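You operate a simulated robot arm through the tools that you are given. There is no shell and no other tool. Be economical: measure what you need, move in short steps, check, and stop when the job is done.

Carry out the task below with a simulated two-armed robot. There is one attempt and no reset: what you move stays moved.

Task
Take the jar on the inside of the green flood tray and put it away on the shelf right of tank 02. Stack the carton marked "Leaf feed" from the inside of the green flood tray on top of the carton marked "Trace feed". Take the strainer with a teal grip from the end of the wall bench beside the grey mat and leave it on the top of the wall table. Take the brush on the third shelf from the bottom of the blue rack and put it away on the planter end of the long bench. Take the green pad and leave it on top of the orange box. Put the orange dripper from the top of the cream bench on the planter end of the long bench and the blue dripper on top of the brown planter. The order is free. Set down upright: jar, strainer with a teal grip, green pad.

Only the result counts: the job must be done as asked and must still hold three seconds after the hand-in. Knocking over, shifting, dropping, spilling or breaking anything else fails it.

Robot
Two 7-joint arms with two-finger parallel grippers on one trunk, on a base that drives. Base frame: it is fixed to the floor where the robot stands at the start and does not move with it; the origin is under the middle of the robot, x ahead of it, y to its left, z up; the surface under the hand at the start is at about z = 780. Units: mm, degrees, N and s.
The left shoulder is at the start at [60, 189, 1203], the right one opposite. With the tool pointing down near the work surface each hand reaches from about 100 to 620 mm from the robot's upright axis, wherever it stands, measured 20 degrees to its own side. Places, roughly: brown planter [6000, 500, 750]; brush (6x11x8 cm) [8200, -1100, 1200]; carton [500, 0, 750]; dripper [5750, 500, 750]; green pad (7x5x6 cm) [6300, 600, 800]; jar [500, 0, 750]; orange box [6250, 500, 750]; planter end of the long bench [2500, 100, 800]; shelf right of tank 02 (26x20 cm) [7860, 6100, 700]; strainer with a teal grip (8x8x9 cm) [600, -1700, 800]; wall table (24x84 cm) [-1500, 620, 800]. Payload 3.43 kg a hand.
Tool frame (each hand has its own): the origin (TCP) lies between the finger pads and is the grasp point; the fingertips stand 30 mm ahead of it; z points along the fingers, y is the line along which they close. Largest opening 94 mm; finger width 28, thickness 10; the body of the gripper, 50 by 96 mm, starts 55 mm behind the TCP.
Orientation is that of the tool frame in the base frame, as a unit quaternion [w, x, y, z]. With the fingers straight down and closing along the base's y, the tool's x points along the base's -x, its y along +y and its z along -z.

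Tools
- The arms move only by the tool jog_arm. It takes "left_commands", "right_commands" or both (then of equal length, played together; a hand with none holds still); each is one flat list of numbers, 7 for each row, row after row: the shift along the tool's x, y, z in units of 150 mm (1.0 is 150 mm), then the turn, a rotation vector about the tool's x, y, z in units of 180 degrees (1.0 is 180 degrees), then the finger opening in mm, from 0 to 94. In form: [tx, ty, tz, wx, wy, wz, gripper, tx, ty, tz, wx, wy, wz, gripper, ...]. A call has 1 to 8 rows; each row is the pose to reach, as a shift and turn from the pose commanded when the call began, along the tool's axes at that moment. A call with a number of a shift or a turn outside -1 to 1 is refused whole. Rows are played at 5 a second. More than 50 mm and 8.6 degrees between two rows, or a gripper value outside its range, and nothing of the call is played. Where a pose cannot be reached the arm comes as near as it can. A force on the tool above 40 N (or 10 N above the force at the start of the call, whichever is more), or a blocked arm, ends the call early, and 0.2 s more pass. Each finger travels about 153 mm/s and halts on what it meets, pressing with about 42 N; the grip force reading is that of the motor and also rises with nothing between the fingers. The clock runs only during rows and for 0.2 s after the last one: add rows that repeat a pose to give the fingers time. The reply holds the time, the measured pose of the TCP, the force on the tool along the base axes, the opening and the grip force, in the units named above and with some noise, with the torque about the TCP (base axes, N m) and any sound that the robot's microphone picked up, and new pictures: "views" is both (left out), scene, wrist or none (wrist: the cameras of the hands that moved).
- Cameras (640 x 400 px; columns grow to the right, rows downward): "scene" is now at [6.9, -15, 1740.5]; the picture's right is [-0.21, -0.98, 0.00], its down [-0.84, 0.18, -0.52] and it looks along [0.51, -0.11, -0.86] (base axes); focal length 281 px, centre (320, 200). "left" rides on the left gripper at [76, -14, -102] in its tool frame; the picture's right is [0.18, 0.98, 0.00], its down [-0.75, 0.14, -0.64] and it looks along [-0.63, 0.12, 0.77] (tool axes); focal length 243 px, centre (320, 200). "right" rides on the right gripper at [76, 14, -102] in its tool frame; the picture's right is [-0.18, 0.98, 0.00], its down [-0.75, -0.14, -0.64] and it looks along [-0.63, -0.12, 0.77] (tool axes); focal length 243 px, centre (320, 200). There is no depth. A picture from a camera that has moved, and an enlarged one, comes with that camera's place and axes in the base frame and with its lens.
- move_column(by): slides the trunk up (or, below 0, down) by that many mm; the arms and the scene camera ride with it, the base frame stays. It gives what a move gives, with no picture.
- steer(legs): drives the robot by 1 to 6 legs, each [ahead, left, turn to the left] in mm, mm and degrees, along the robot's own axes; the way and the turn of a leg run together, so that a leg with both is an arc; at most 1500 mm and 180 degrees a leg. The arms and the cameras ride along, it lands a little off, and it stops where it bumps. It gives what a move gives, and a new picture of the scene camera.
- pan_tilt(pan, tilt): turns the head with the scene camera to pan (to the left, within 86 degrees either way) and tilt (down, from -29 to 69), counted from straight ahead of the robot. It gives what a move gives, and a new picture of the scene camera.
- inspect(camera, box): a new picture of the part [left, top, right, bottom] of that camera's present view, enlarged. No time passes.
- job_done(): hands the job in; it is judged then, once.

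Work in short steps. Places have to be worked out from the pictures, the camera data and where the tool is seen: move nearer, look again, correct. Check each grasp and each placing, and mend what went wrong. You have 207 turns and 260 pictures in all, those below and enlarged ones among them. Open the grippers and draw the arms clear of the work before you hand the job in, unless the task says otherwise.

The tools are called after "Request:" as a command line: name --argument value ..., lists and objects as JSON in quotes. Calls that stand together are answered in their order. jog_arm: Moves the arms, as the interface text tells. Its arguments: {"type":"object","properties":{"left_commands":{"type":"array","items":{"type":"number"}},"right_commands":{"type":"array","items":{"type":"number"}},"views":{"type":"string","enum":["both","scene","wrist","none"]}},"required":[]} The other tools are called the same way: move_column (by) slides the trunk up or down; steer (legs) drives the base; pan_tilt (pan, tilt) turns the head that bears the scene camera; inspect (camera, box) takes an enlarged picture of a part of a camera's view; job_done () hands the job in.

At the start:

```text
time: 0.0
left_ee_pos: [395.9, 118.1, 1137.4]
left_tcp_rot: [0.0, -0.001, 1.0, 0.001]
left_force: [0.1, -0.1, -0.2]
left_moment: [0.03, 0.0, 0.0]
left_gripper_width: 94.2
left_gripper_force: 0.0
right_ee_pos: [315.4, -148.9, 1098.2]
right_tcp_rot: [0.0, 0.001, 1.0, 0.0]
right_force: [-0.5, -0.2, 0.5]
right_moment: [0.0, -0.03, -0.01]
right_gripper_width: 93.8
right_gripper_force: 0.0
trunk travel left (down, up): [-875.0, 115.0]
robot x, y, heading: [2.8, 0.4, 0.3]
head pan, tilt: [-11.9, 58.9]
```

scene: 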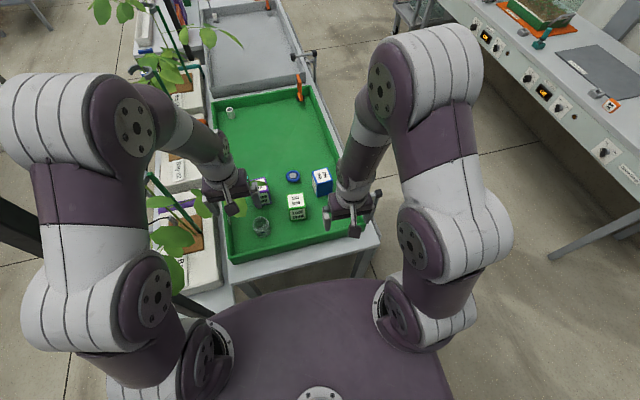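
right: 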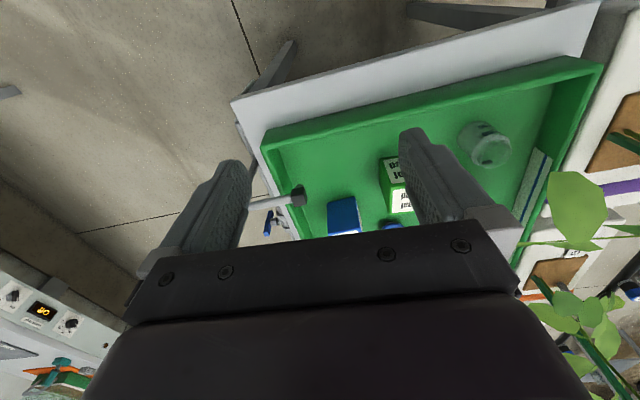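
left: 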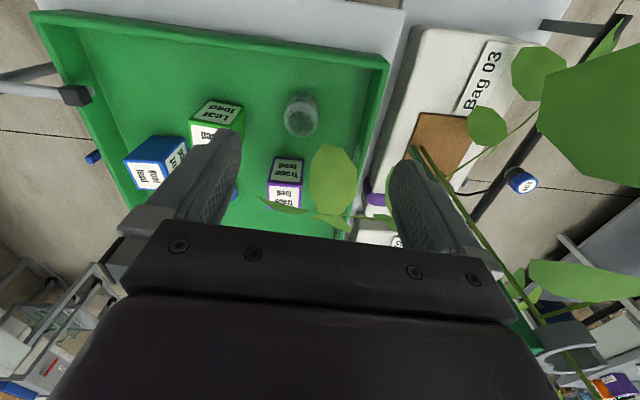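

I start by taking an enlarged look at the green tray area.

Request:
inspect --camera "scene" --box '[200, 130, 380, 260]'

Request:
inspect --camera "left" --box '[30, 0, 410, 240]'

```text
3.08 times, centred on (290, 195) of scene
camera zoom: at [6.9, -15.0, 1740.5], right [-0.21, -0.98, 0.0], down [-0.84, 0.18, -0.52], along [0.51, -0.11, -0.86], focal length 865 px, centre (412, 215)
```

zoom: 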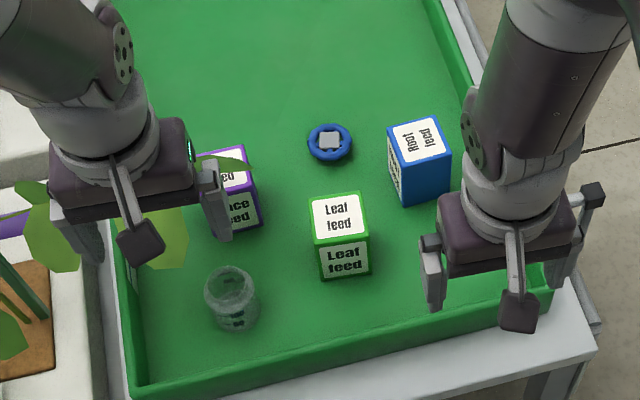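

```text
1.67 times, centred on (220, 120) of left
camera zoom: at [320.2, 103.9, 1241.4], right [-0.18, 0.98, 0.0], down [0.75, 0.14, 0.64], along [0.63, 0.12, -0.77], focal length 404 px, centre (487, 333)
```

zoom: 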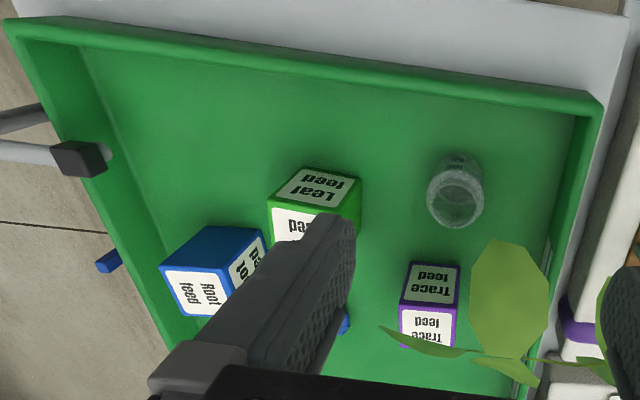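

Before handling the cartons I move the right arm aside and bring the left hand over the leaf carton for a closer look.

Request:
jog_arm --left_commands '[-0.073, -0.23, 0.145, 0, 0, 0, 94, -0.146, -0.46, 0.29, 0, 0, 0, 94, -0.22, -0.69, 0.435, 0, 0, 0, 94, -0.293, -0.92, 0.58, 0, 0, 0, 94, -0.293, -0.92, 0.58, 0, 0, 0, 94]' --right_commands '[0.1, -0.25, 0, 0, 0, 0, 94, 0.2, -0.5, 0, 0, 0, 0, 94, 0.3, -0.75, 0, 0, 0, 0, 94, 0.4, -1, 0, 0, 0, 0, 94, 0.4, -1, 0, 0, 0, 0, 94]' --views "both"

```text
time: 1.2
left_ee_pos: [441.2, -20.5, 1050.8]
left_tcp_rot: [0.0, 0.0, 1.0, -0.001]
left_force: [-1.0, 0.6, 0.4]
left_moment: [-0.05, 0.01, -0.01]
left_gripper_width: 94.2
left_gripper_force: 0.1
right_ee_pos: [256.6, -298.2, 1096.8]
right_tcp_rot: [0.0, 0.0, 1.0, 0.0]
right_force: [-0.5, -0.4, -0.1]
right_moment: [-0.01, 0.0, 0.01]
right_gripper_width: 94.0
right_gripper_force: 0.1
trunk travel left (down, up): [-875.0, 115.0]
robot x, y, heading: [-0.2, 1.2, 0.1]
head pan, tilt: [-11.9, 58.9]
camera scene: at [6.7, -13.3, 1740.6], right [-0.21, -0.98, 0.0], down [-0.84, 0.18, -0.52], along [0.51, -0.11, -0.86], focal length 281 px, centre (320, 200)
camera right: at [179.6, -284.5, 1201.0], right [0.18, 0.98, 0.0], down [0.75, -0.14, 0.64], along [0.63, -0.12, -0.77], focal length 243 px, centre (320, 200)
camera left: at [366.4, -34.3, 1154.3], right [-0.18, 0.98, 0.0], down [0.75, 0.14, 0.64], along [0.63, 0.12, -0.77], focal length 243 px, centre (320, 200)
```

scene: 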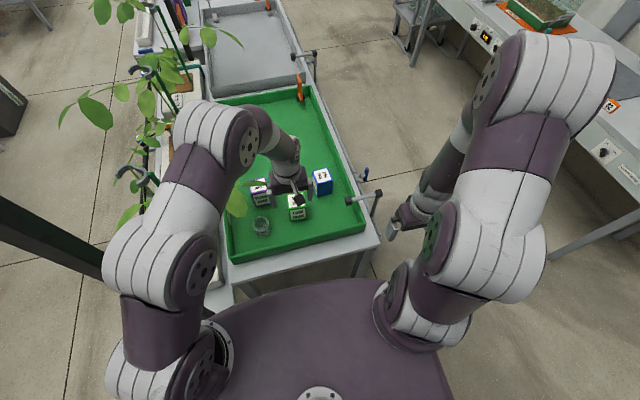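
right: 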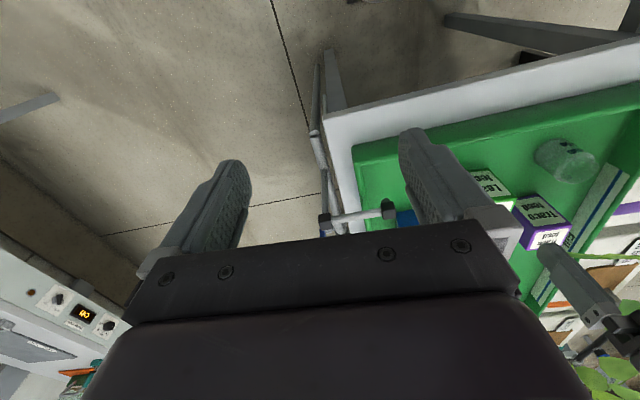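
left: 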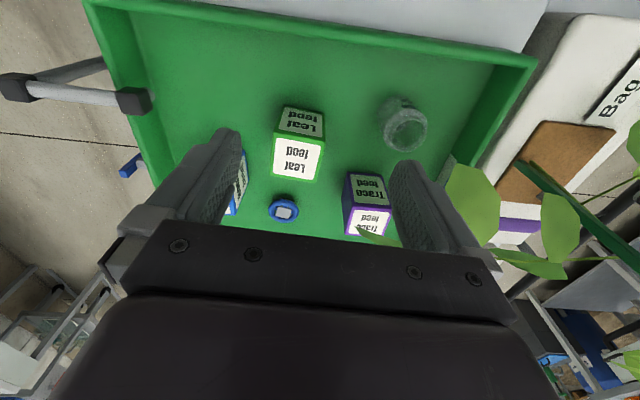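

Request:
inspect --camera "left" --box '[240, 80, 440, 250]'

```text
2.35 times, centred on (340, 165) of left
camera zoom: at [366.4, -34.3, 1154.3], right [-0.18, 0.98, 0.0], down [0.75, 0.14, 0.64], along [0.63, 0.12, -0.77], focal length 571 px, centre (273, 282)
```

zoom: 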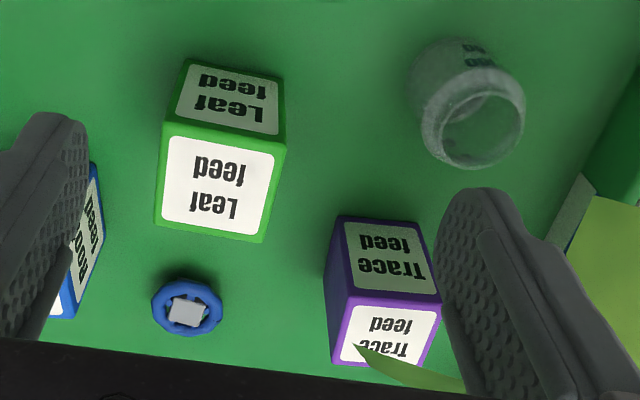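

The carton geometry is clear: floor about z 780, leaf carton centre about (531,-34) with its top at 880, and trace carton about (626,90). The trace carton is near the reach limit, so I drive 90 mm ahead, arms high.

Request:
steer --legs '[[90, 0, 0]]'

```text
time: 2.3
left_ee_pos: [530.3, -21.2, 1052.4]
left_tcp_rot: [0.0, 0.002, 1.0, 0.0]
left_force: [0.4, 0.0, 0.4]
left_moment: [0.0, 0.0, 0.04]
left_gripper_width: 93.7
left_gripper_force: 0.0
right_ee_pos: [342.9, -299.2, 1097.8]
right_tcp_rot: [0.002, 0.0, 1.0, 0.0]
right_force: [0.6, -0.5, -0.2]
right_moment: [-0.02, -0.01, -0.05]
right_gripper_width: 94.0
right_gripper_force: 0.0
trunk travel left (down, up): [-875.0, 115.0]
robot x, y, heading: [89.4, -1.1, -0.3]
head pan, tilt: [-11.9, 58.9]
camera scene: at [93.9, -15.1, 1740.6], right [-0.21, -0.98, 0.0], down [-0.84, 0.18, -0.52], along [0.51, -0.11, -0.86], focal length 281 px, centre (320, 200)
```

scene: 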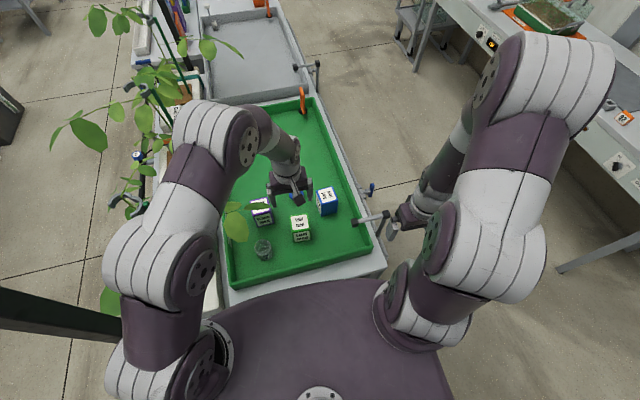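

The left hand is over the leaf carton. I go down to just above it and look.

Request:
jog_arm --left_commands '[0, -0.087, 0.3, 0, 0, -0.016, 94, 0, -0.087, 0.6, 0, 0, -0.016, 94, 0, -0.087, 0.9, 0, 0, -0.016, 94, 0, -0.087, 0.9, 0, 0, -0.016, 94]' --views "wrist"

```text
time: 3.3
left_ee_pos: [529.4, -33.7, 915.2]
left_tcp_rot: [0.001, -0.025, 1.0, 0.0]
left_force: [-0.5, 1.2, 0.3]
left_moment: [-0.03, -0.02, -0.03]
left_gripper_width: 94.0
left_gripper_force: 0.1
right_ee_pos: [342.4, -300.4, 1097.7]
right_tcp_rot: [0.001, 0.001, 1.0, 0.0]
right_force: [0.2, -0.5, 1.1]
right_moment: [-0.03, -0.02, 0.01]
right_gripper_width: 94.2
right_gripper_force: 0.1
trunk travel left (down, up): [-875.0, 115.0]
robot x, y, heading: [89.7, -0.1, 0.0]
head pan, tilt: [-11.9, 58.9]
camera left: at [453.9, -51.8, 1018.6], right [-0.23, 0.97, 0.0], down [0.75, 0.18, 0.64], along [0.63, 0.15, -0.77], focal length 243 px, centre (320, 200)
```

left: 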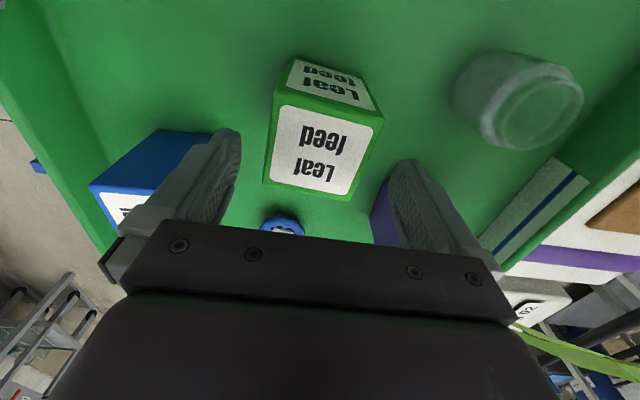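

The carton is centred under the fingers; I go down and grasp.

Request:
jog_arm --left_commands '[0, 0, 0.25, 0, 0, 0, 94, 0, 0, 0.48, 0, 0, 0, 94, 0, 0, 0.48, 0, 0, 0, 40, 0, 0, 0.48, 0, 0, 0, 40, 0, 0, 0.48, 0, 0, 0, 40]' --views "wrist"

```text
time: 4.5
left_ee_pos: [531.8, -33.7, 843.1]
left_tcp_rot: [0.0, -0.025, 1.0, 0.001]
left_force: [1.2, 0.7, 2.3]
left_moment: [0.04, 0.05, -0.06]
left_gripper_width: 70.0
left_gripper_force: 42.2
right_ee_pos: [344.9, -300.0, 1097.7]
right_tcp_rot: [0.0, 0.001, 1.0, -0.001]
right_force: [-0.3, -0.6, 0.3]
right_moment: [-0.01, 0.05, 0.03]
right_gripper_width: 94.1
right_gripper_force: 0.0
trunk travel left (down, up): [-875.0, 115.0]
robot x, y, heading: [92.5, -0.2, 0.2]
head pan, tilt: [-11.9, 58.9]
camera left: at [457.1, -51.3, 946.1], right [-0.23, 0.97, 0.0], down [0.75, 0.18, 0.64], along [0.62, 0.15, -0.77], focal length 243 px, centre (320, 200)
```

left: 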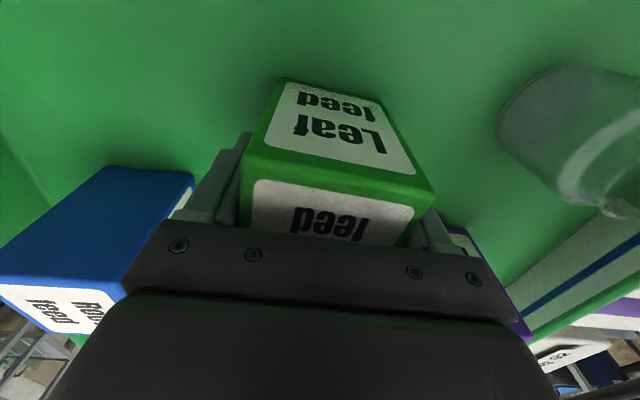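

Gripped at 70 mm. I lift it and check the hold.

Request:
jog_arm --left_commands '[0, 0, -0.2, 0, 0, 0, 40, 0, 0, -0.5, 0, 0, 0, 40, 0, 0, -0.8, 0, 0, 0, 40, 0, 0, -1, 0, 0, 0, 40, 0, 0, -1, 0, 0, 0, 40]' --views "both"

```text
time: 5.7
left_ee_pos: [531.8, -34.2, 994.1]
left_tcp_rot: [0.0, -0.025, 1.0, 0.0]
left_force: [-0.1, 0.7, -0.8]
left_moment: [0.02, -0.02, -0.01]
left_gripper_width: 40.1
left_gripper_force: 0.2
right_ee_pos: [345.1, -299.9, 1098.1]
right_tcp_rot: [0.0, 0.002, 1.0, 0.0]
right_force: [-0.4, -0.3, -1.2]
right_moment: [-0.03, -0.02, 0.0]
right_gripper_width: 94.1
right_gripper_force: 0.1
trunk travel left (down, up): [-875.0, 115.0]
robot x, y, heading: [88.8, 1.0, -0.1]
head pan, tilt: [-11.9, 58.9]
camera scene: at [96.2, -15.3, 1740.5], right [-0.21, -0.98, 0.0], down [-0.84, 0.18, -0.52], along [0.5, -0.11, -0.86], focal length 281 px, centre (320, 200)
camera left: at [457.5, -51.6, 1097.8], right [-0.23, 0.97, 0.0], down [0.75, 0.18, 0.64], along [0.62, 0.15, -0.77], focal length 243 px, centre (320, 200)
```

scene: 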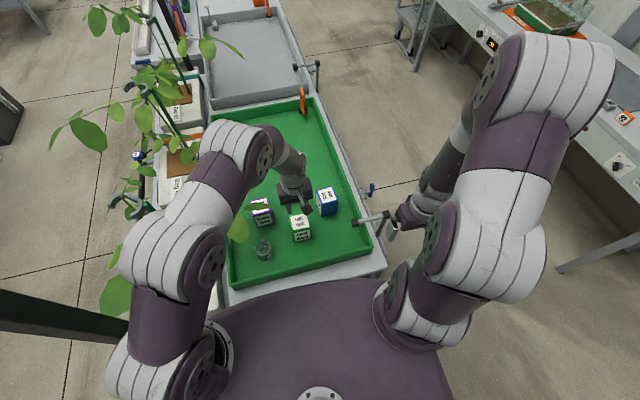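
left: 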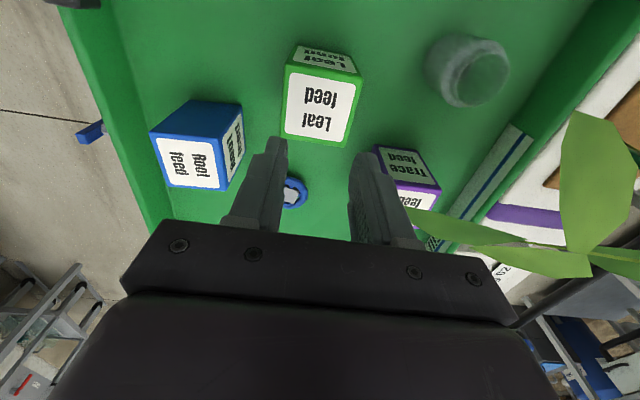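

The carton slipped out and stayed in place. I'll grip deeper, squeeze fully, and lift gently while watching the force.

Request:
jog_arm --left_commands '[0, 0, 0.3, 0, 0, 0, 94, 0, 0, 0.6, 0, 0, 0, 94, 0, 0, 0.8, 0, 0, 0, 94, 0, 0, 1, 0, 0, 0, 94, 0, 0, 1, 0, 0, 0, 94]' --views "none"

Request:
jog_arm --left_commands '[0, 0, 0.1, 0, 0, 0, 94, 0, 0, 0.1, 0, 0, 0, 0, 0, 0, 0.1, 0, 0, 0, 0, 0, 0, 0.1, 0, 0, 0, 0]' --views "wrist"

```text
time: 6.9
left_ee_pos: [533.8, -34.8, 847.6]
left_tcp_rot: [0.0, -0.025, 1.0, 0.0]
left_force: [-1.5, -0.4, -0.5]
left_moment: [0.0, -0.02, -0.02]
left_gripper_width: 93.9
left_gripper_force: 0.0
right_ee_pos: [343.9, -300.6, 1097.9]
right_tcp_rot: [0.0, 0.0, 1.0, 0.0]
right_force: [0.0, 0.9, 0.6]
right_moment: [0.03, -0.01, -0.02]
right_gripper_width: 93.9
right_gripper_force: 0.1
trunk travel left (down, up): [-875.0, 115.0]
robot x, y, heading: [88.8, 2.3, -0.2]
head pan, tilt: [-11.9, 58.9]
```

```text
time: 7.9
left_ee_pos: [533.5, -35.3, 832.2]
left_tcp_rot: [0.0, -0.025, 1.0, -0.001]
left_force: [0.4, -0.6, 0.5]
left_moment: [0.15, 0.09, -0.04]
left_gripper_width: 69.3
left_gripper_force: 42.0
right_ee_pos: [343.6, -301.0, 1097.1]
right_tcp_rot: [0.0, 0.001, 1.0, 0.0]
right_force: [-0.9, 0.6, -0.3]
right_moment: [0.03, -0.02, 0.01]
right_gripper_width: 94.1
right_gripper_force: 0.0
trunk travel left (down, up): [-875.0, 115.0]
robot x, y, heading: [89.6, 2.1, -0.2]
head pan, tilt: [-11.9, 58.9]
camera left: at [457.6, -52.2, 934.4], right [-0.23, 0.97, 0.0], down [0.75, 0.18, 0.64], along [0.62, 0.15, -0.77], focal length 243 px, centre (320, 200)
```

left: 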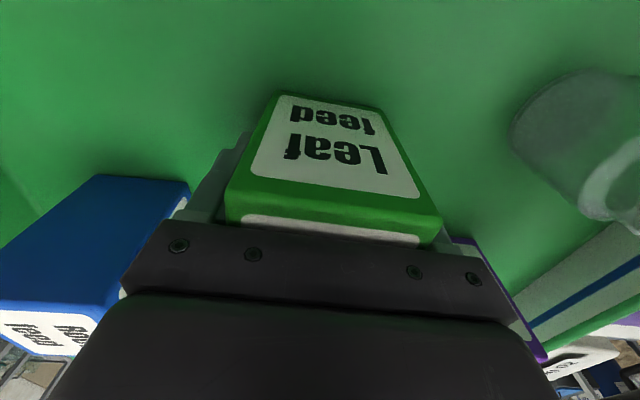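

Request:
jog_arm --left_commands '[0, 0, -0.03, 0, 0, 0, 0, 0, 0, -0.07, 0, 0, 0, 0, 0, 0, -0.12, 0, 0, 0, 0, 0, 0, -0.2, 0, 0, 0, 0, 0, 0, -0.2, 0, 0, 0, 0]' --views "wrist"

```text
time: 9.1
left_ee_pos: [529.8, -34.8, 857.6]
left_tcp_rot: [-0.001, -0.024, 1.0, 0.0]
left_force: [0.6, -0.1, -3.3]
left_moment: [-0.03, 0.03, 0.0]
left_gripper_width: 69.1
left_gripper_force: 42.1
right_ee_pos: [344.7, -299.3, 1097.6]
right_tcp_rot: [0.001, 0.001, 1.0, -0.001]
right_force: [0.8, -0.5, 0.7]
right_moment: [0.0, 0.02, -0.01]
right_gripper_width: 94.3
right_gripper_force: 0.1
trunk travel left (down, up): [-875.0, 115.0]
robot x, y, heading: [92.1, -2.3, -0.1]
head pan, tilt: [-11.9, 58.9]
camera left: at [455.2, -52.8, 961.6], right [-0.23, 0.97, 0.0], down [0.75, 0.18, 0.64], along [0.62, 0.15, -0.77], focal length 243 px, centre (320, 200)
```

left: 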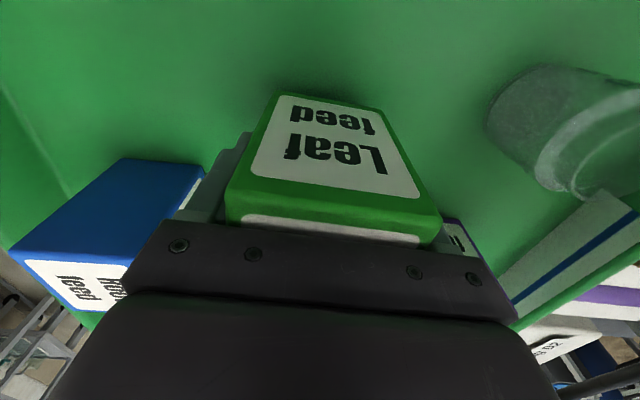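

Held, weight about 3 N. I raise it and move ahead at y=-34 before going sideways, so it passes beyond the hanging leaf.

Request:
jog_arm --left_commands '[0, 0, -0.3, 0, 0, 0, 0, 0, 0, -0.6, 0, 0, 0, 0, 0, 0, -0.9, 0, 0, 0, 0, -0.24, 0, -0.9, 0, 0, 0, 0, -0.48, 0, -0.9, 0, 0, 0, 0, -0.71, 0, -0.9, 0, 0, 0, 0, -0.71, 0, -0.9, 0, 0, 0, 0]' --views "both"

```text
time: 10.7
left_ee_pos: [638.1, -30.7, 995.5]
left_tcp_rot: [0.001, -0.024, 1.0, 0.001]
left_force: [-0.3, -0.2, -3.8]
left_moment: [-0.01, -0.04, 0.0]
left_gripper_width: 69.1
left_gripper_force: 42.6
right_ee_pos: [344.6, -300.0, 1097.6]
right_tcp_rot: [0.0, 0.001, 1.0, 0.0]
right_force: [0.6, 0.0, -0.5]
right_moment: [0.04, -0.02, -0.02]
right_gripper_width: 94.1
right_gripper_force: 0.0
trunk travel left (down, up): [-875.0, 115.0]
robot x, y, heading: [91.3, 1.0, -0.2]
head pan, tilt: [-11.9, 58.9]
camera scene: at [96.2, -15.3, 1740.5], right [-0.21, -0.98, 0.0], down [-0.84, 0.18, -0.52], along [0.5, -0.11, -0.86], focal length 281 px, centre (320, 200)
camera left: at [563.0, -48.5, 1097.6], right [-0.23, 0.97, 0.0], down [0.75, 0.18, 0.64], along [0.62, 0.15, -0.77], focal length 243 px, centre (320, 200)
```

scene: 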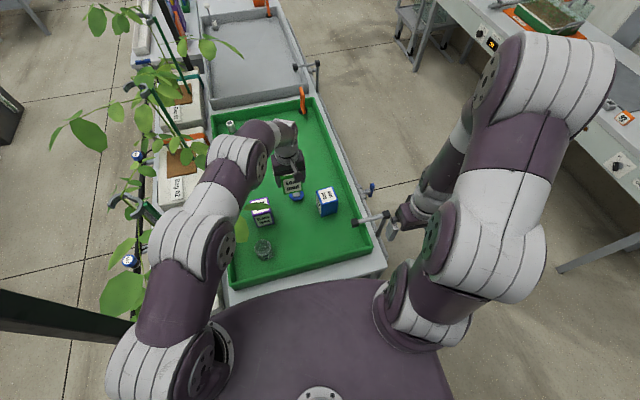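
left: 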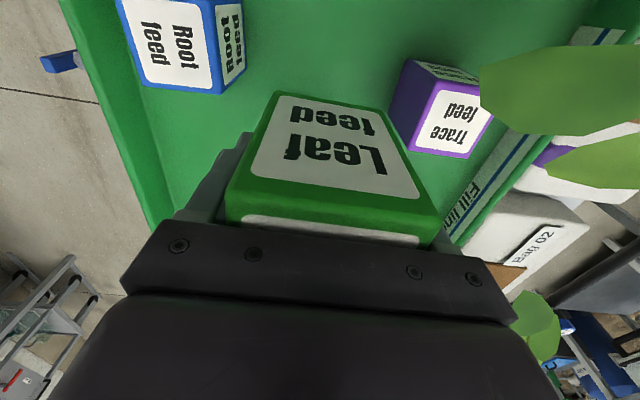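

Request:
inspect --camera "left" --box '[370, 40, 530, 180]'

Request:
inspect --camera "scene" --box '[210, 120, 350, 260]'

```text
2.86 times, centred on (450, 110) of left
camera zoom: at [563.0, -48.5, 1097.6], right [-0.23, 0.97, 0.0], down [0.75, 0.18, 0.64], along [0.62, 0.15, -0.77], focal length 693 px, centre (-51, 457)
```

zoom: 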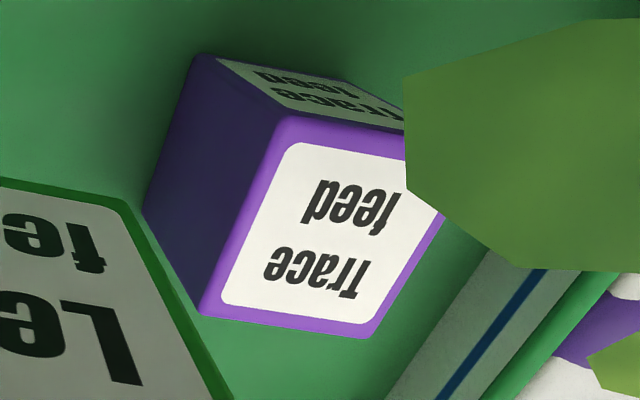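

```text
2.86 times, centred on (280, 190) of scene
camera zoom: at [96.2, -15.3, 1740.5], right [-0.21, -0.98, 0.0], down [-0.84, 0.18, -0.52], along [0.5, -0.11, -0.86], focal length 803 px, centre (434, 229)
```

zoom: 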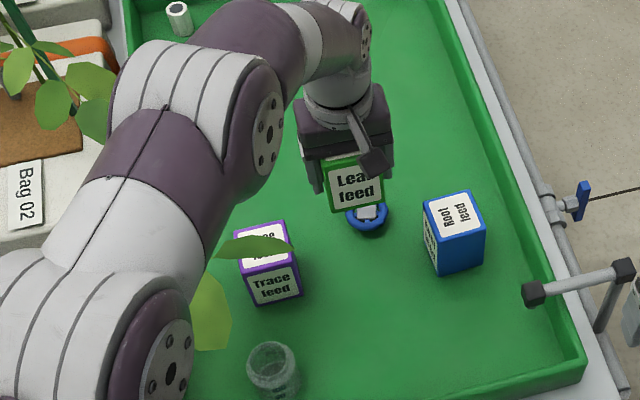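

I shift the carton sideways over the trace carton (target about x 632, y 92).

Request:
jog_arm --left_commands '[0, 0.2, 0, 0, 0, 0, 0, 0, 0.4, 0, 0, 0, 0, 0, 0, 0.6, 0, 0, 0, 0, 0, 0, 0.82, 0, 0, 0, 0, 0, 0, 0.82, 0, 0, 0, 0, 0]' --views "both"

```text
time: 11.9
left_ee_pos: [630.6, 91.5, 993.9]
left_tcp_rot: [-0.001, -0.024, 1.0, 0.001]
left_force: [0.7, 0.0, -3.1]
left_moment: [0.03, 0.01, 0.01]
left_gripper_width: 69.0
left_gripper_force: 41.7
right_ee_pos: [344.8, -299.8, 1097.3]
right_tcp_rot: [0.0, 0.002, 1.0, 0.0]
right_force: [0.3, -0.2, 0.1]
right_moment: [0.02, 0.02, -0.01]
right_gripper_width: 93.9
right_gripper_force: 0.1
trunk travel left (down, up): [-875.0, 115.0]
robot x, y, heading: [88.2, -0.5, 0.1]
head pan, tilt: [-11.9, 58.9]
camera scene: at [96.4, -15.9, 1740.5], right [-0.21, -0.98, 0.0], down [-0.84, 0.18, -0.52], along [0.5, -0.11, -0.86], focal length 281 px, centre (320, 200)
camera left: at [556.3, 74.0, 1097.6], right [-0.23, 0.97, 0.0], down [0.75, 0.18, 0.64], along [0.62, 0.15, -0.77], focal length 243 px, centre (320, 200)
```

scene: 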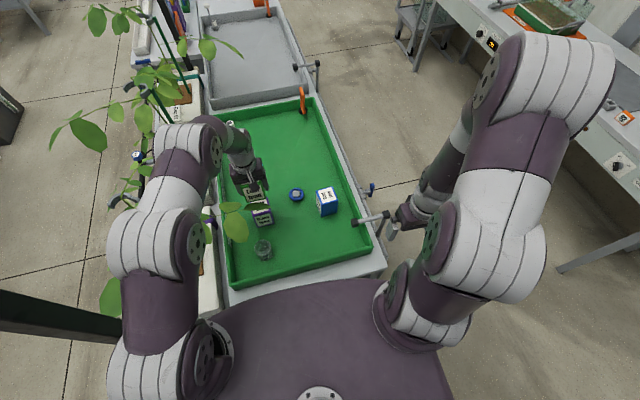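
left: 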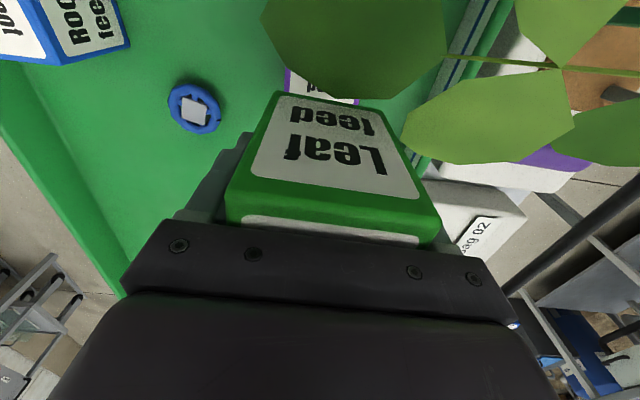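

Request:
jog_arm --left_commands '[0, 0, 0.15, 0, 0, 0, 0, 0, 0, 0.3, 0, 0, 0, 0, 0, 0, 0.3, 0, 0, 0, 0]' --views "none"

Request:
inspect --camera "scene" --box '[210, 150, 310, 250]'

Request:
inspect --camera "left" --box '[200, 0, 480, 200]'

```text
time: 12.7
left_ee_pos: [629.9, 91.4, 949.8]
left_tcp_rot: [0.001, -0.024, 1.0, 0.0]
left_force: [0.3, -0.3, -3.6]
left_moment: [0.0, 0.02, -0.03]
left_gripper_width: 68.8
left_gripper_force: 42.1
right_ee_pos: [344.4, -299.4, 1097.9]
right_tcp_rot: [-0.001, 0.001, 1.0, 0.0]
right_force: [-0.8, -0.6, 0.0]
right_moment: [-0.01, 0.01, -0.01]
right_gripper_width: 94.0
right_gripper_force: 0.1
trunk travel left (down, up): [-875.0, 115.0]
robot x, y, heading: [87.9, -1.9, 0.0]
head pan, tilt: [-11.9, 58.9]
```

```text
4.00 times, centred on (260, 200) of scene
camera zoom: at [95.9, -15.1, 1740.5], right [-0.21, -0.98, 0.0], down [-0.84, 0.18, -0.52], along [0.51, -0.11, -0.86], focal length 1124 px, centre (560, 200)
```

zoom: 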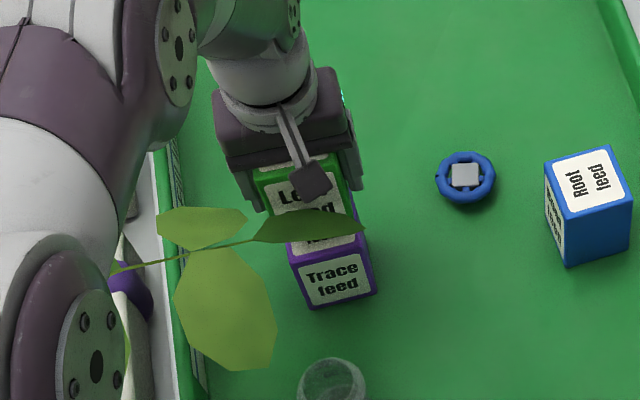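

```text
2.00 times, centred on (340, 100) of left
camera zoom: at [556.2, 74.0, 1053.5], right [-0.23, 0.97, 0.0], down [0.75, 0.18, 0.64], along [0.62, 0.15, -0.77], focal length 485 px, centre (280, 400)
```

zoom: 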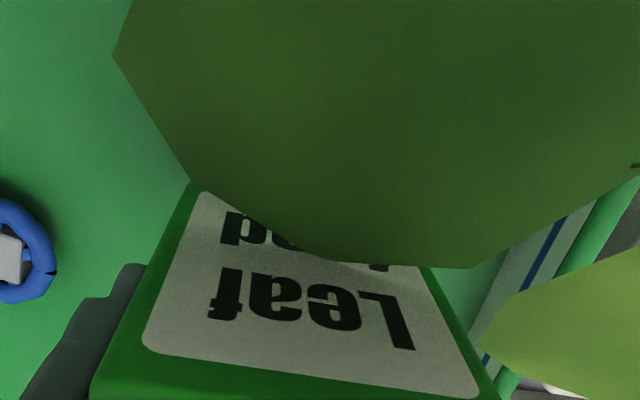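

The held carton looks about 8 mm too far left in the scene view, so I correct by -7 mm and lower in small steps to contact.

Request:
jog_arm --left_commands '[0, -0.047, 0, 0, 0, 0, 0, 0, -0.047, 0.04, 0, 0, 0, 0, 0, -0.047, 0.07, 0, 0, 0, 0, 0, -0.047, 0.1, 0, 0, 0, 0]' --views "none"

Request:
inspect --camera "scene" --box '[235, 170, 295, 240]'

```text
time: 13.7
left_ee_pos: [632.7, 85.7, 934.0]
left_tcp_rot: [0.001, -0.025, 1.0, 0.0]
left_force: [-1.1, -0.3, -3.7]
left_moment: [-0.02, -0.01, 0.02]
left_gripper_width: 69.1
left_gripper_force: 42.3
right_ee_pos: [344.5, -299.8, 1097.7]
right_tcp_rot: [0.001, 0.001, 1.0, 0.0]
right_force: [0.0, 0.5, -0.1]
right_moment: [0.0, -0.01, 0.03]
right_gripper_width: 94.0
right_gripper_force: 0.0
trunk travel left (down, up): [-875.0, 115.0]
robot x, y, heading: [88.7, -0.5, 0.1]
head pan, tilt: [-11.9, 58.9]
```

```text
5.71 times, centred on (265, 205) of scene
camera zoom: at [96.6, -15.3, 1740.5], right [-0.21, -0.98, 0.0], down [-0.84, 0.18, -0.52], along [0.5, -0.11, -0.86], focal length 1606 px, centre (634, 171)
```

zoom: 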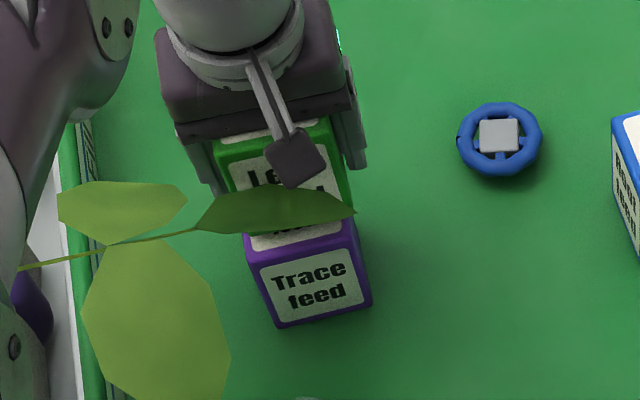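

Aligned now. I keep lowering in 3 mm steps until contact.

Request:
jog_arm --left_commands '[0, 0, 0.02, 0, 0, 0, 0, 0, 0, 0.04, 0, 0, 0, 0, 0, 0, 0.06, 0, 0, 0, 0]' --views "none"

```text
time: 14.5
left_ee_pos: [631.8, 86.8, 926.2]
left_tcp_rot: [0.001, -0.025, 1.0, 0.001]
left_force: [1.3, 0.7, 1.8]
left_moment: [0.05, 0.13, -0.02]
left_gripper_width: 69.1
left_gripper_force: 41.6
right_ee_pos: [343.9, -299.3, 1098.4]
right_tcp_rot: [0.001, 0.001, 1.0, 0.0]
right_force: [0.4, -0.8, -0.1]
right_moment: [-0.01, 0.0, 0.04]
right_gripper_width: 94.1
right_gripper_force: 0.0
trunk travel left (down, up): [-875.0, 115.0]
robot x, y, heading: [85.9, 0.6, -0.1]
head pan, tilt: [-11.9, 58.9]
```

The force changed sign, so the carton is resting. I open and lift straight up.

Request:
jog_arm --left_commands '[0, 0, 0, 0, 0, 0, 80, 0, 0, 0, 0, 0, 0, 94, 0, 0, 0, 0, 0, 0, 94, 0, 0, -0.2, 0, 0, 0, 94, 0, 0, -0.5, 0, 0, 0, 94, 0, 0, -0.8, 0, 0, 0, 94, 0, 0, -1, 0, 0, 0, 94]' --views "both"

```text
time: 16.1
left_ee_pos: [633.2, 87.2, 1074.6]
left_tcp_rot: [0.0, -0.025, 1.0, 0.0]
left_force: [-1.0, 0.2, 0.3]
left_moment: [-0.01, -0.04, 0.02]
left_gripper_width: 94.0
left_gripper_force: 0.2
right_ee_pos: [343.4, -300.0, 1097.5]
right_tcp_rot: [0.0, 0.001, 1.0, 0.0]
right_force: [-0.9, -0.2, 1.1]
right_moment: [-0.01, 0.0, 0.02]
right_gripper_width: 94.3
right_gripper_force: 0.0
trunk travel left (down, up): [-875.0, 115.0]
robot x, y, heading: [91.0, 1.9, -0.1]
head pan, tilt: [-11.9, 58.9]
camera scene: at [95.2, -15.3, 1740.5], right [-0.21, -0.98, 0.0], down [-0.84, 0.18, -0.52], along [0.51, -0.11, -0.86], focal length 281 px, centre (320, 200)
camera left: at [557.8, 69.3, 1179.1], right [-0.23, 0.97, 0.0], down [0.75, 0.18, 0.64], along [0.62, 0.15, -0.77], focal length 243 px, centre (320, 200)
```

scene: 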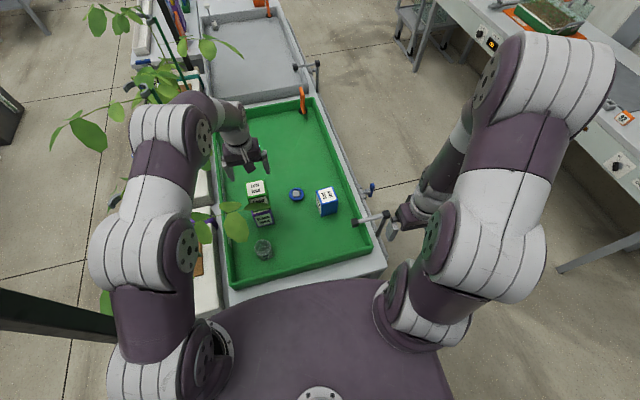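
left: 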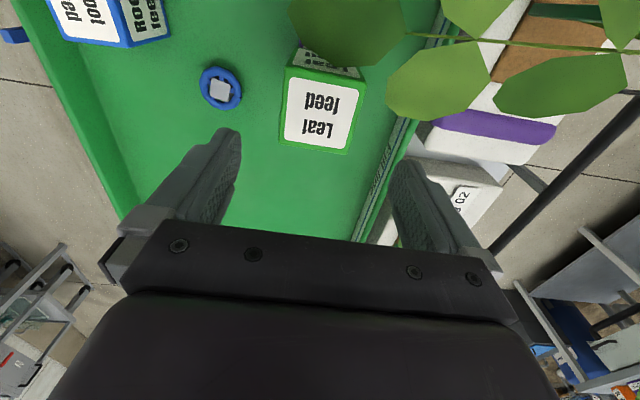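

The leaf carton is stacked. For the jar I'll approach tilted 45° forward (clear of the leaves and better for the shelf), so I back the left hand away while tilting.

Request:
jog_arm --left_commands '[0.166, -0.04, 0, 0, -0.042, 0, 94, 0.333, -0.08, 0, 0, -0.084, 0, 94, 0.5, -0.12, 0, 0, -0.126, 0, 94, 0.666, -0.16, 0, 0, -0.168, 0, 94, 0.833, -0.2, 0, 0, -0.21, 0, 94, 1, -0.2, 0, 0, -0.25, 0, 94, 1, -0.2, 0, 0, -0.25, 0, 94]' --views "both"

```text
time: 17.7
left_ee_pos: [482.3, 49.3, 1076.8]
left_tcp_rot: [0.384, -0.022, 0.923, 0.009]
left_force: [0.3, -0.1, 0.2]
left_moment: [-0.06, -0.02, 0.0]
left_gripper_width: 94.3
left_gripper_force: 0.0
right_ee_pos: [344.2, -298.8, 1097.5]
right_tcp_rot: [0.0, 0.001, 1.0, 0.0]
right_force: [-0.5, -0.2, 0.4]
right_moment: [0.01, 0.02, 0.0]
right_gripper_width: 94.3
right_gripper_force: 0.0
trunk travel left (down, up): [-875.0, 115.0]
robot x, y, heading: [89.0, 1.3, 0.1]
head pan, tilt: [-11.9, 58.9]
camera scene: at [95.0, -14.5, 1740.6], right [-0.21, -0.98, 0.0], down [-0.84, 0.18, -0.52], along [0.51, -0.11, -0.86], focal length 281 px, centre (320, 200)
camera left: at [356.3, 30.0, 1094.3], right [-0.18, 0.98, -0.13], down [0.07, 0.15, 0.99], along [0.98, 0.16, -0.09], focal length 243 px, centre (320, 200)
```

scene: 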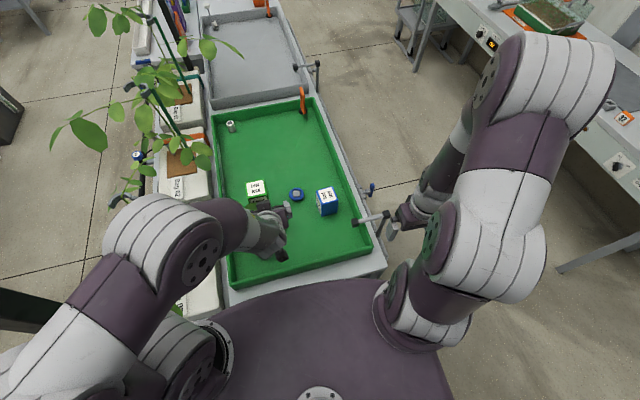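
left: 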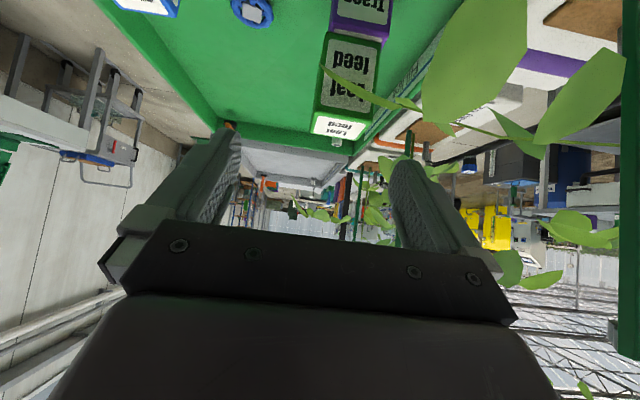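

Request:
inspect --camera "right" --box '[320, 50, 640, 250]'

```text
2.00 times, centred on (480, 150) of right
camera zoom: at [267.8, -285.3, 1200.9], right [0.19, 0.98, 0.0], down [0.75, -0.14, 0.64], along [0.63, -0.12, -0.77], focal length 485 px, centre (0, 300)
```

zoom: 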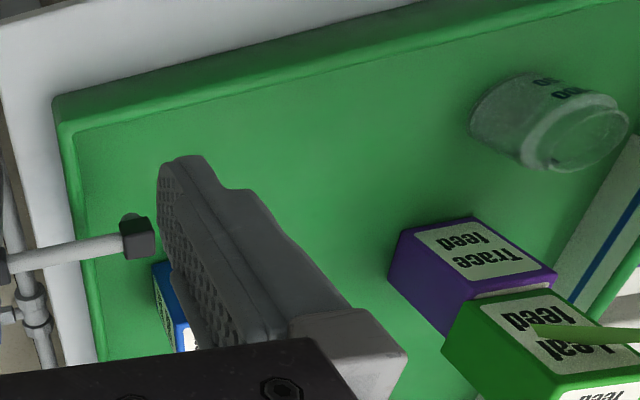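

I judge the jar at about (485,102), rim z about 852. I bring the tilted hand behind and above it, backing off in x first to stay clear of the leaf.

Request:
jog_arm --left_commands '[0.16, 0, -0.16, 0, 0, 0, 94, 0.315, 0, -0.315, 0, 0, 0, 94, 0.5, 0.1, -0.13, 0, 0, 0, 94, 0.68, 0.2, 0.05, 0, 0, 0, 94, 0.83, 0.3, 0.2, 0, 0, 0, 94, 0.973, 0.362, 0.366, 0, 0, 0, 94, 0.973, 0.362, 0.366, 0, 0, 0, 94]' --views "both"

```text
time: 19.3
left_ee_pos: [467.4, 52.8, 965.2]
left_tcp_rot: [0.376, -0.019, 0.926, 0.024]
left_force: [-0.1, -0.1, 0.2]
left_moment: [-0.03, 0.0, 0.0]
left_gripper_width: 93.9
left_gripper_force: 0.0
left hand out of reach, approached as far as the arm can: row 3, 4, 5, 6, 7
right_ee_pos: [342.3, -299.6, 1098.8]
right_tcp_rot: [0.0, 0.001, 1.0, 0.001]
right_force: [0.9, -0.3, 0.1]
right_moment: [-0.03, 0.02, -0.02]
right_gripper_width: 93.8
right_gripper_force: 0.2
trunk travel left (down, up): [-875.0, 115.0]
robot x, y, heading: [85.3, -0.0, -0.1]
head pan, tilt: [-11.9, 58.9]
camera scene: at [94.9, -14.9, 1740.6], right [-0.21, -0.98, 0.0], down [-0.84, 0.18, -0.52], along [0.51, -0.11, -0.86], focal length 281 px, centre (320, 200)
camera left: at [342.0, 30.9, 986.7], right [-0.19, 0.98, -0.1], down [0.09, 0.11, 0.99], along [0.98, 0.18, -0.1], focal length 243 px, centre (320, 200)
```

scene: 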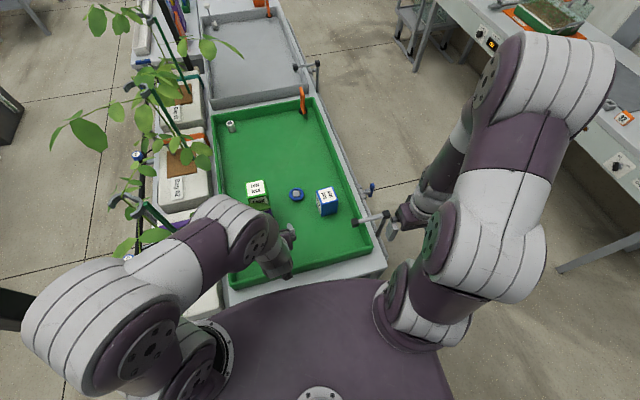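
left: 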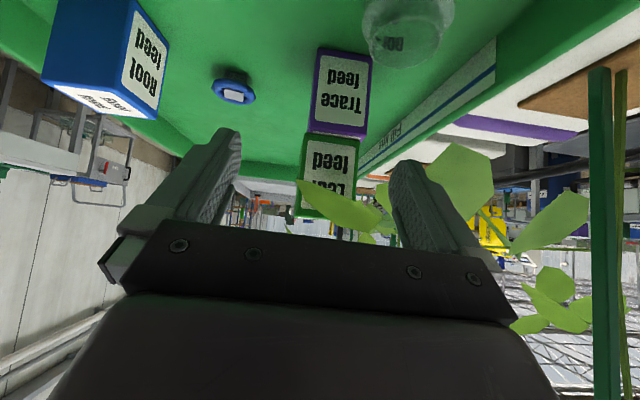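

Too close to my body for this pose. I back the robot up 150 mm.

Request:
steer --legs '[[-150, 0, 0]]'

Request:
jog_arm --left_commands '[0, 0, 0, 0, 0, 0, 94]' --views "wrist"

```text
time: 20.7
left_ee_pos: [317.1, 52.8, 965.4]
left_tcp_rot: [0.376, -0.021, 0.926, 0.025]
left_force: [-0.2, -0.3, -0.1]
left_moment: [-0.01, 0.03, 0.02]
left_gripper_width: 94.0
left_gripper_force: 0.1
right_ee_pos: [196.2, -299.6, 1097.3]
right_tcp_rot: [-0.001, 0.0, 1.0, -0.001]
right_force: [-0.4, 0.2, -0.3]
right_moment: [-0.01, 0.01, -0.01]
right_gripper_width: 94.1
right_gripper_force: 0.0
trunk travel left (down, up): [-875.0, 115.0]
robot x, y, heading: [-59.7, 0.8, 0.2]
head pan, tilt: [-11.9, 58.9]
camera scene: at [-52.7, -15.0, 1740.5], right [-0.21, -0.98, 0.0], down [-0.84, 0.18, -0.51], along [0.5, -0.11, -0.86], focal length 281 px, centre (320, 200)
```

scene: 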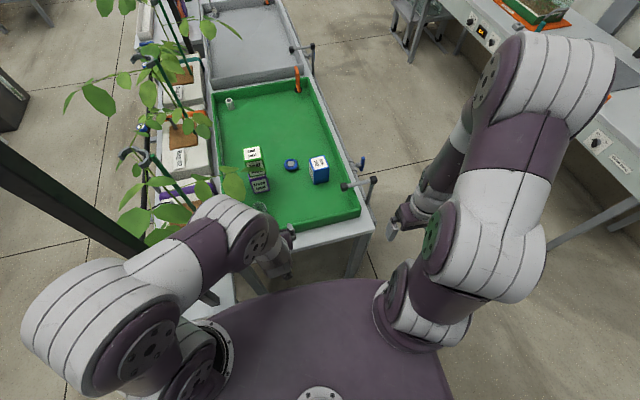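

```text
time: 21.1
left_ee_pos: [316.2, 53.2, 966.5]
left_tcp_rot: [0.375, -0.021, 0.926, 0.025]
left_force: [0.0, -0.3, -0.4]
left_moment: [0.01, 0.02, 0.01]
left_gripper_width: 94.0
left_gripper_force: 0.1
right_ee_pos: [195.2, -298.8, 1096.8]
right_tcp_rot: [0.0, -0.001, 1.0, 0.0]
right_force: [0.7, -0.5, 0.3]
right_moment: [-0.03, 0.0, 0.0]
right_gripper_width: 93.8
right_gripper_force: 0.0
trunk travel left (down, up): [-875.0, 115.0]
robot x, y, heading: [-64.0, 0.3, -0.0]
head pan, tilt: [-11.9, 58.9]
camera left: at [192.0, 31.3, 986.7], right [-0.19, 0.98, -0.1], down [0.09, 0.12, 0.99], along [0.98, 0.18, -0.11], focal length 243 px, centre (320, 200)
```

left: 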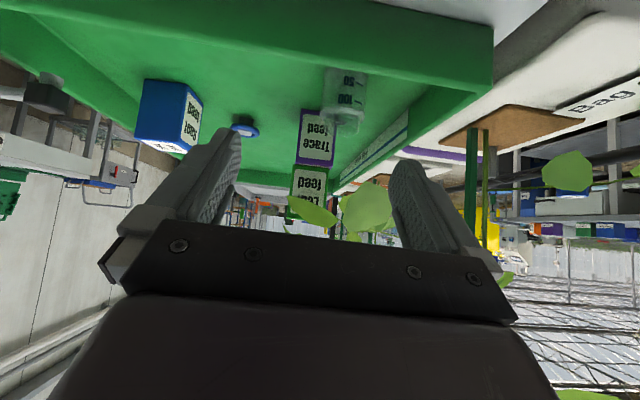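

Request:
inspect --camera "left" --box '[240, 20, 500, 180]'

```text
2.46 times, centred on (370, 100) of left
camera zoom: at [192.0, 31.3, 986.7], right [-0.19, 0.98, -0.1], down [0.09, 0.12, 0.99], along [0.98, 0.18, -0.11], focal length 597 px, centre (197, 446)
```

zoom: 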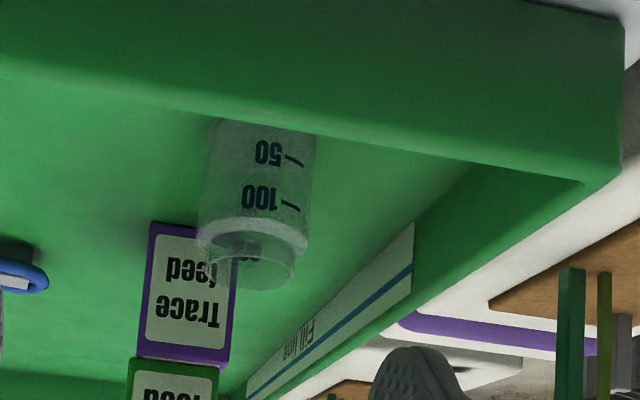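

Now the jar is measured: about (485,103), body about 57 mm wide, rim z 864; near wall top about z 833. I move to a pre-grasp 100 mm back along the tool axis.

Request:
jog_arm --left_commands '[-0.065, 0.08, 0.26, 0, 0, 0, 94, -0.13, 0.16, 0.52, 0, 0, 0, 94, -0.196, 0.241, 0.776, 0, 0, 0, 94, -0.196, 0.241, 0.776, 0, 0, 0, 94]' --views "both"

```text
time: 22.1
left_ee_pos: [414.6, 98.0, 904.7]
left_tcp_rot: [0.377, -0.021, 0.926, 0.026]
left_force: [0.5, 0.0, -1.0]
left_moment: [-0.01, 0.01, -0.04]
left_gripper_width: 93.8
left_gripper_force: 0.0
right_ee_pos: [192.1, -299.8, 1098.4]
right_tcp_rot: [0.0, 0.0, 1.0, 0.0]
right_force: [-1.2, 0.2, 0.2]
right_moment: [0.01, 0.04, -0.04]
right_gripper_width: 93.9
right_gripper_force: 0.0
trunk travel left (down, up): [-875.0, 115.0]
robot x, y, heading: [-62.9, -1.9, 0.0]
head pan, tilt: [-11.9, 58.9]
camera scene: at [-56.2, -15.3, 1740.5], right [-0.21, -0.98, 0.0], down [-0.84, 0.18, -0.52], along [0.51, -0.11, -0.86], focal length 281 px, centre (320, 200)
camera left: at [290.1, 75.3, 924.5], right [-0.19, 0.98, -0.1], down [0.08, 0.11, 0.99], along [0.98, 0.18, -0.1], focal length 243 px, centre (320, 200)
```

scene: 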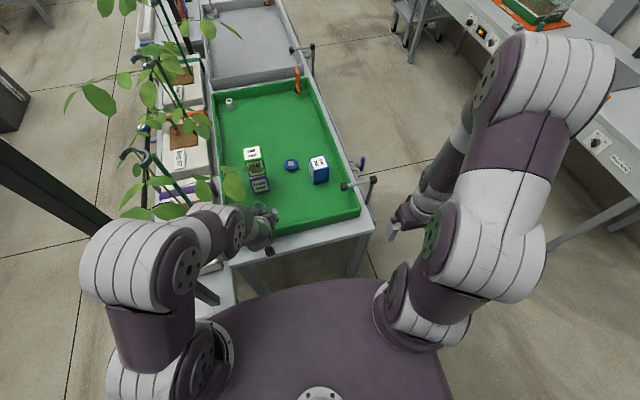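
left: 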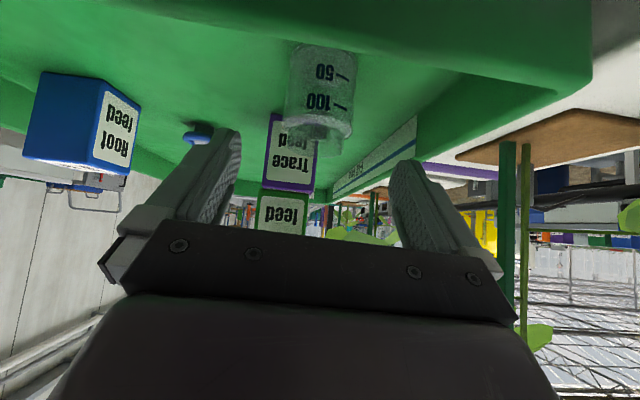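

Request:
jog_arm --left_commands '[0, 0, 0.25, 0, 0, 0, 94, 0, 0, 0.5, 0, 0, 0, 94, 0, 0, 0.66, 0, 0, 0, 94, 0, 0, 0.66, 0, 0, 0, 94]' --views "wrist"

```text
time: 23.1
left_ee_pos: [484.4, 102.5, 832.4]
left_tcp_rot: [0.376, -0.02, 0.926, 0.025]
left_force: [0.3, 1.2, -0.7]
left_moment: [0.02, -0.01, 0.01]
left_gripper_width: 94.2
left_gripper_force: 0.1
right_ee_pos: [192.9, -300.0, 1097.4]
right_tcp_rot: [0.0, 0.0, 1.0, 0.001]
right_force: [-0.3, 0.2, -0.3]
right_moment: [-0.01, 0.01, -0.02]
right_gripper_width: 94.0
right_gripper_force: 0.0
trunk travel left (down, up): [-875.0, 115.0]
robot x, y, heading: [-62.0, -1.1, 0.1]
head pan, tilt: [-11.9, 58.9]
camera left: at [359.6, 80.6, 852.3], right [-0.19, 0.98, -0.1], down [0.08, 0.12, 0.99], along [0.98, 0.18, -0.1], focal length 243 px, centre (320, 200)
```

left: 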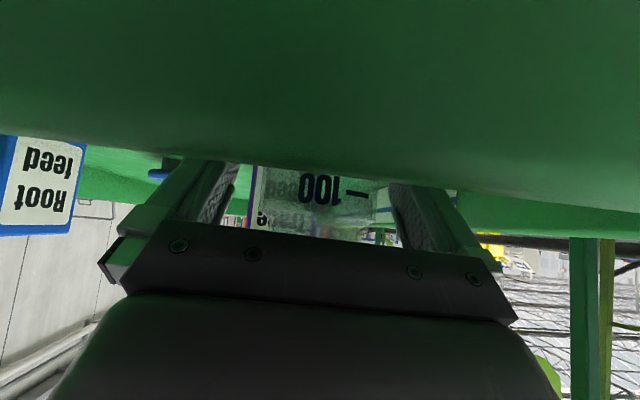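

The jar sits between the fingers. I close.

Request:
jog_arm --left_commands '[0, 0, 0, 0, 0, 0, 60, 0, 0, 0, 0, 0, 0, 0, 0, 0, 0, 0, 0, 0, 0, 0, 0, 0, 0, 0, 0, 0]' --views "wrist"

```text
time: 24.1
left_ee_pos: [485.2, 103.6, 833.9]
left_tcp_rot: [0.376, -0.021, 0.926, 0.025]
left_force: [1.5, -0.9, 6.1]
left_moment: [-0.22, -0.03, 0.01]
left_gripper_width: 51.5
left_gripper_force: 42.1
right_ee_pos: [192.8, -299.8, 1097.0]
right_tcp_rot: [-0.001, 0.0, 1.0, 0.0]
right_force: [-0.4, 1.0, 0.3]
right_moment: [0.03, 0.0, 0.02]
right_gripper_width: 93.8
right_gripper_force: 0.0
trunk travel left (down, up): [-875.0, 115.0]
robot x, y, heading: [-62.2, 2.1, -0.0]
head pan, tilt: [-11.9, 58.9]
camera left: at [359.7, 80.2, 853.0], right [-0.19, 0.98, -0.1], down [0.08, 0.12, 0.99], along [0.98, 0.18, -0.1], focal length 243 px, centre (320, 200)
```

left: 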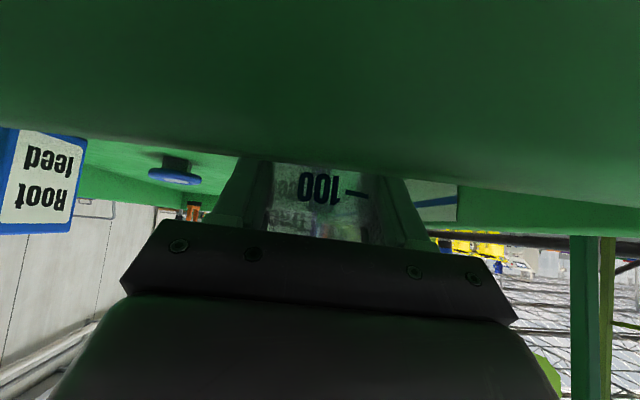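

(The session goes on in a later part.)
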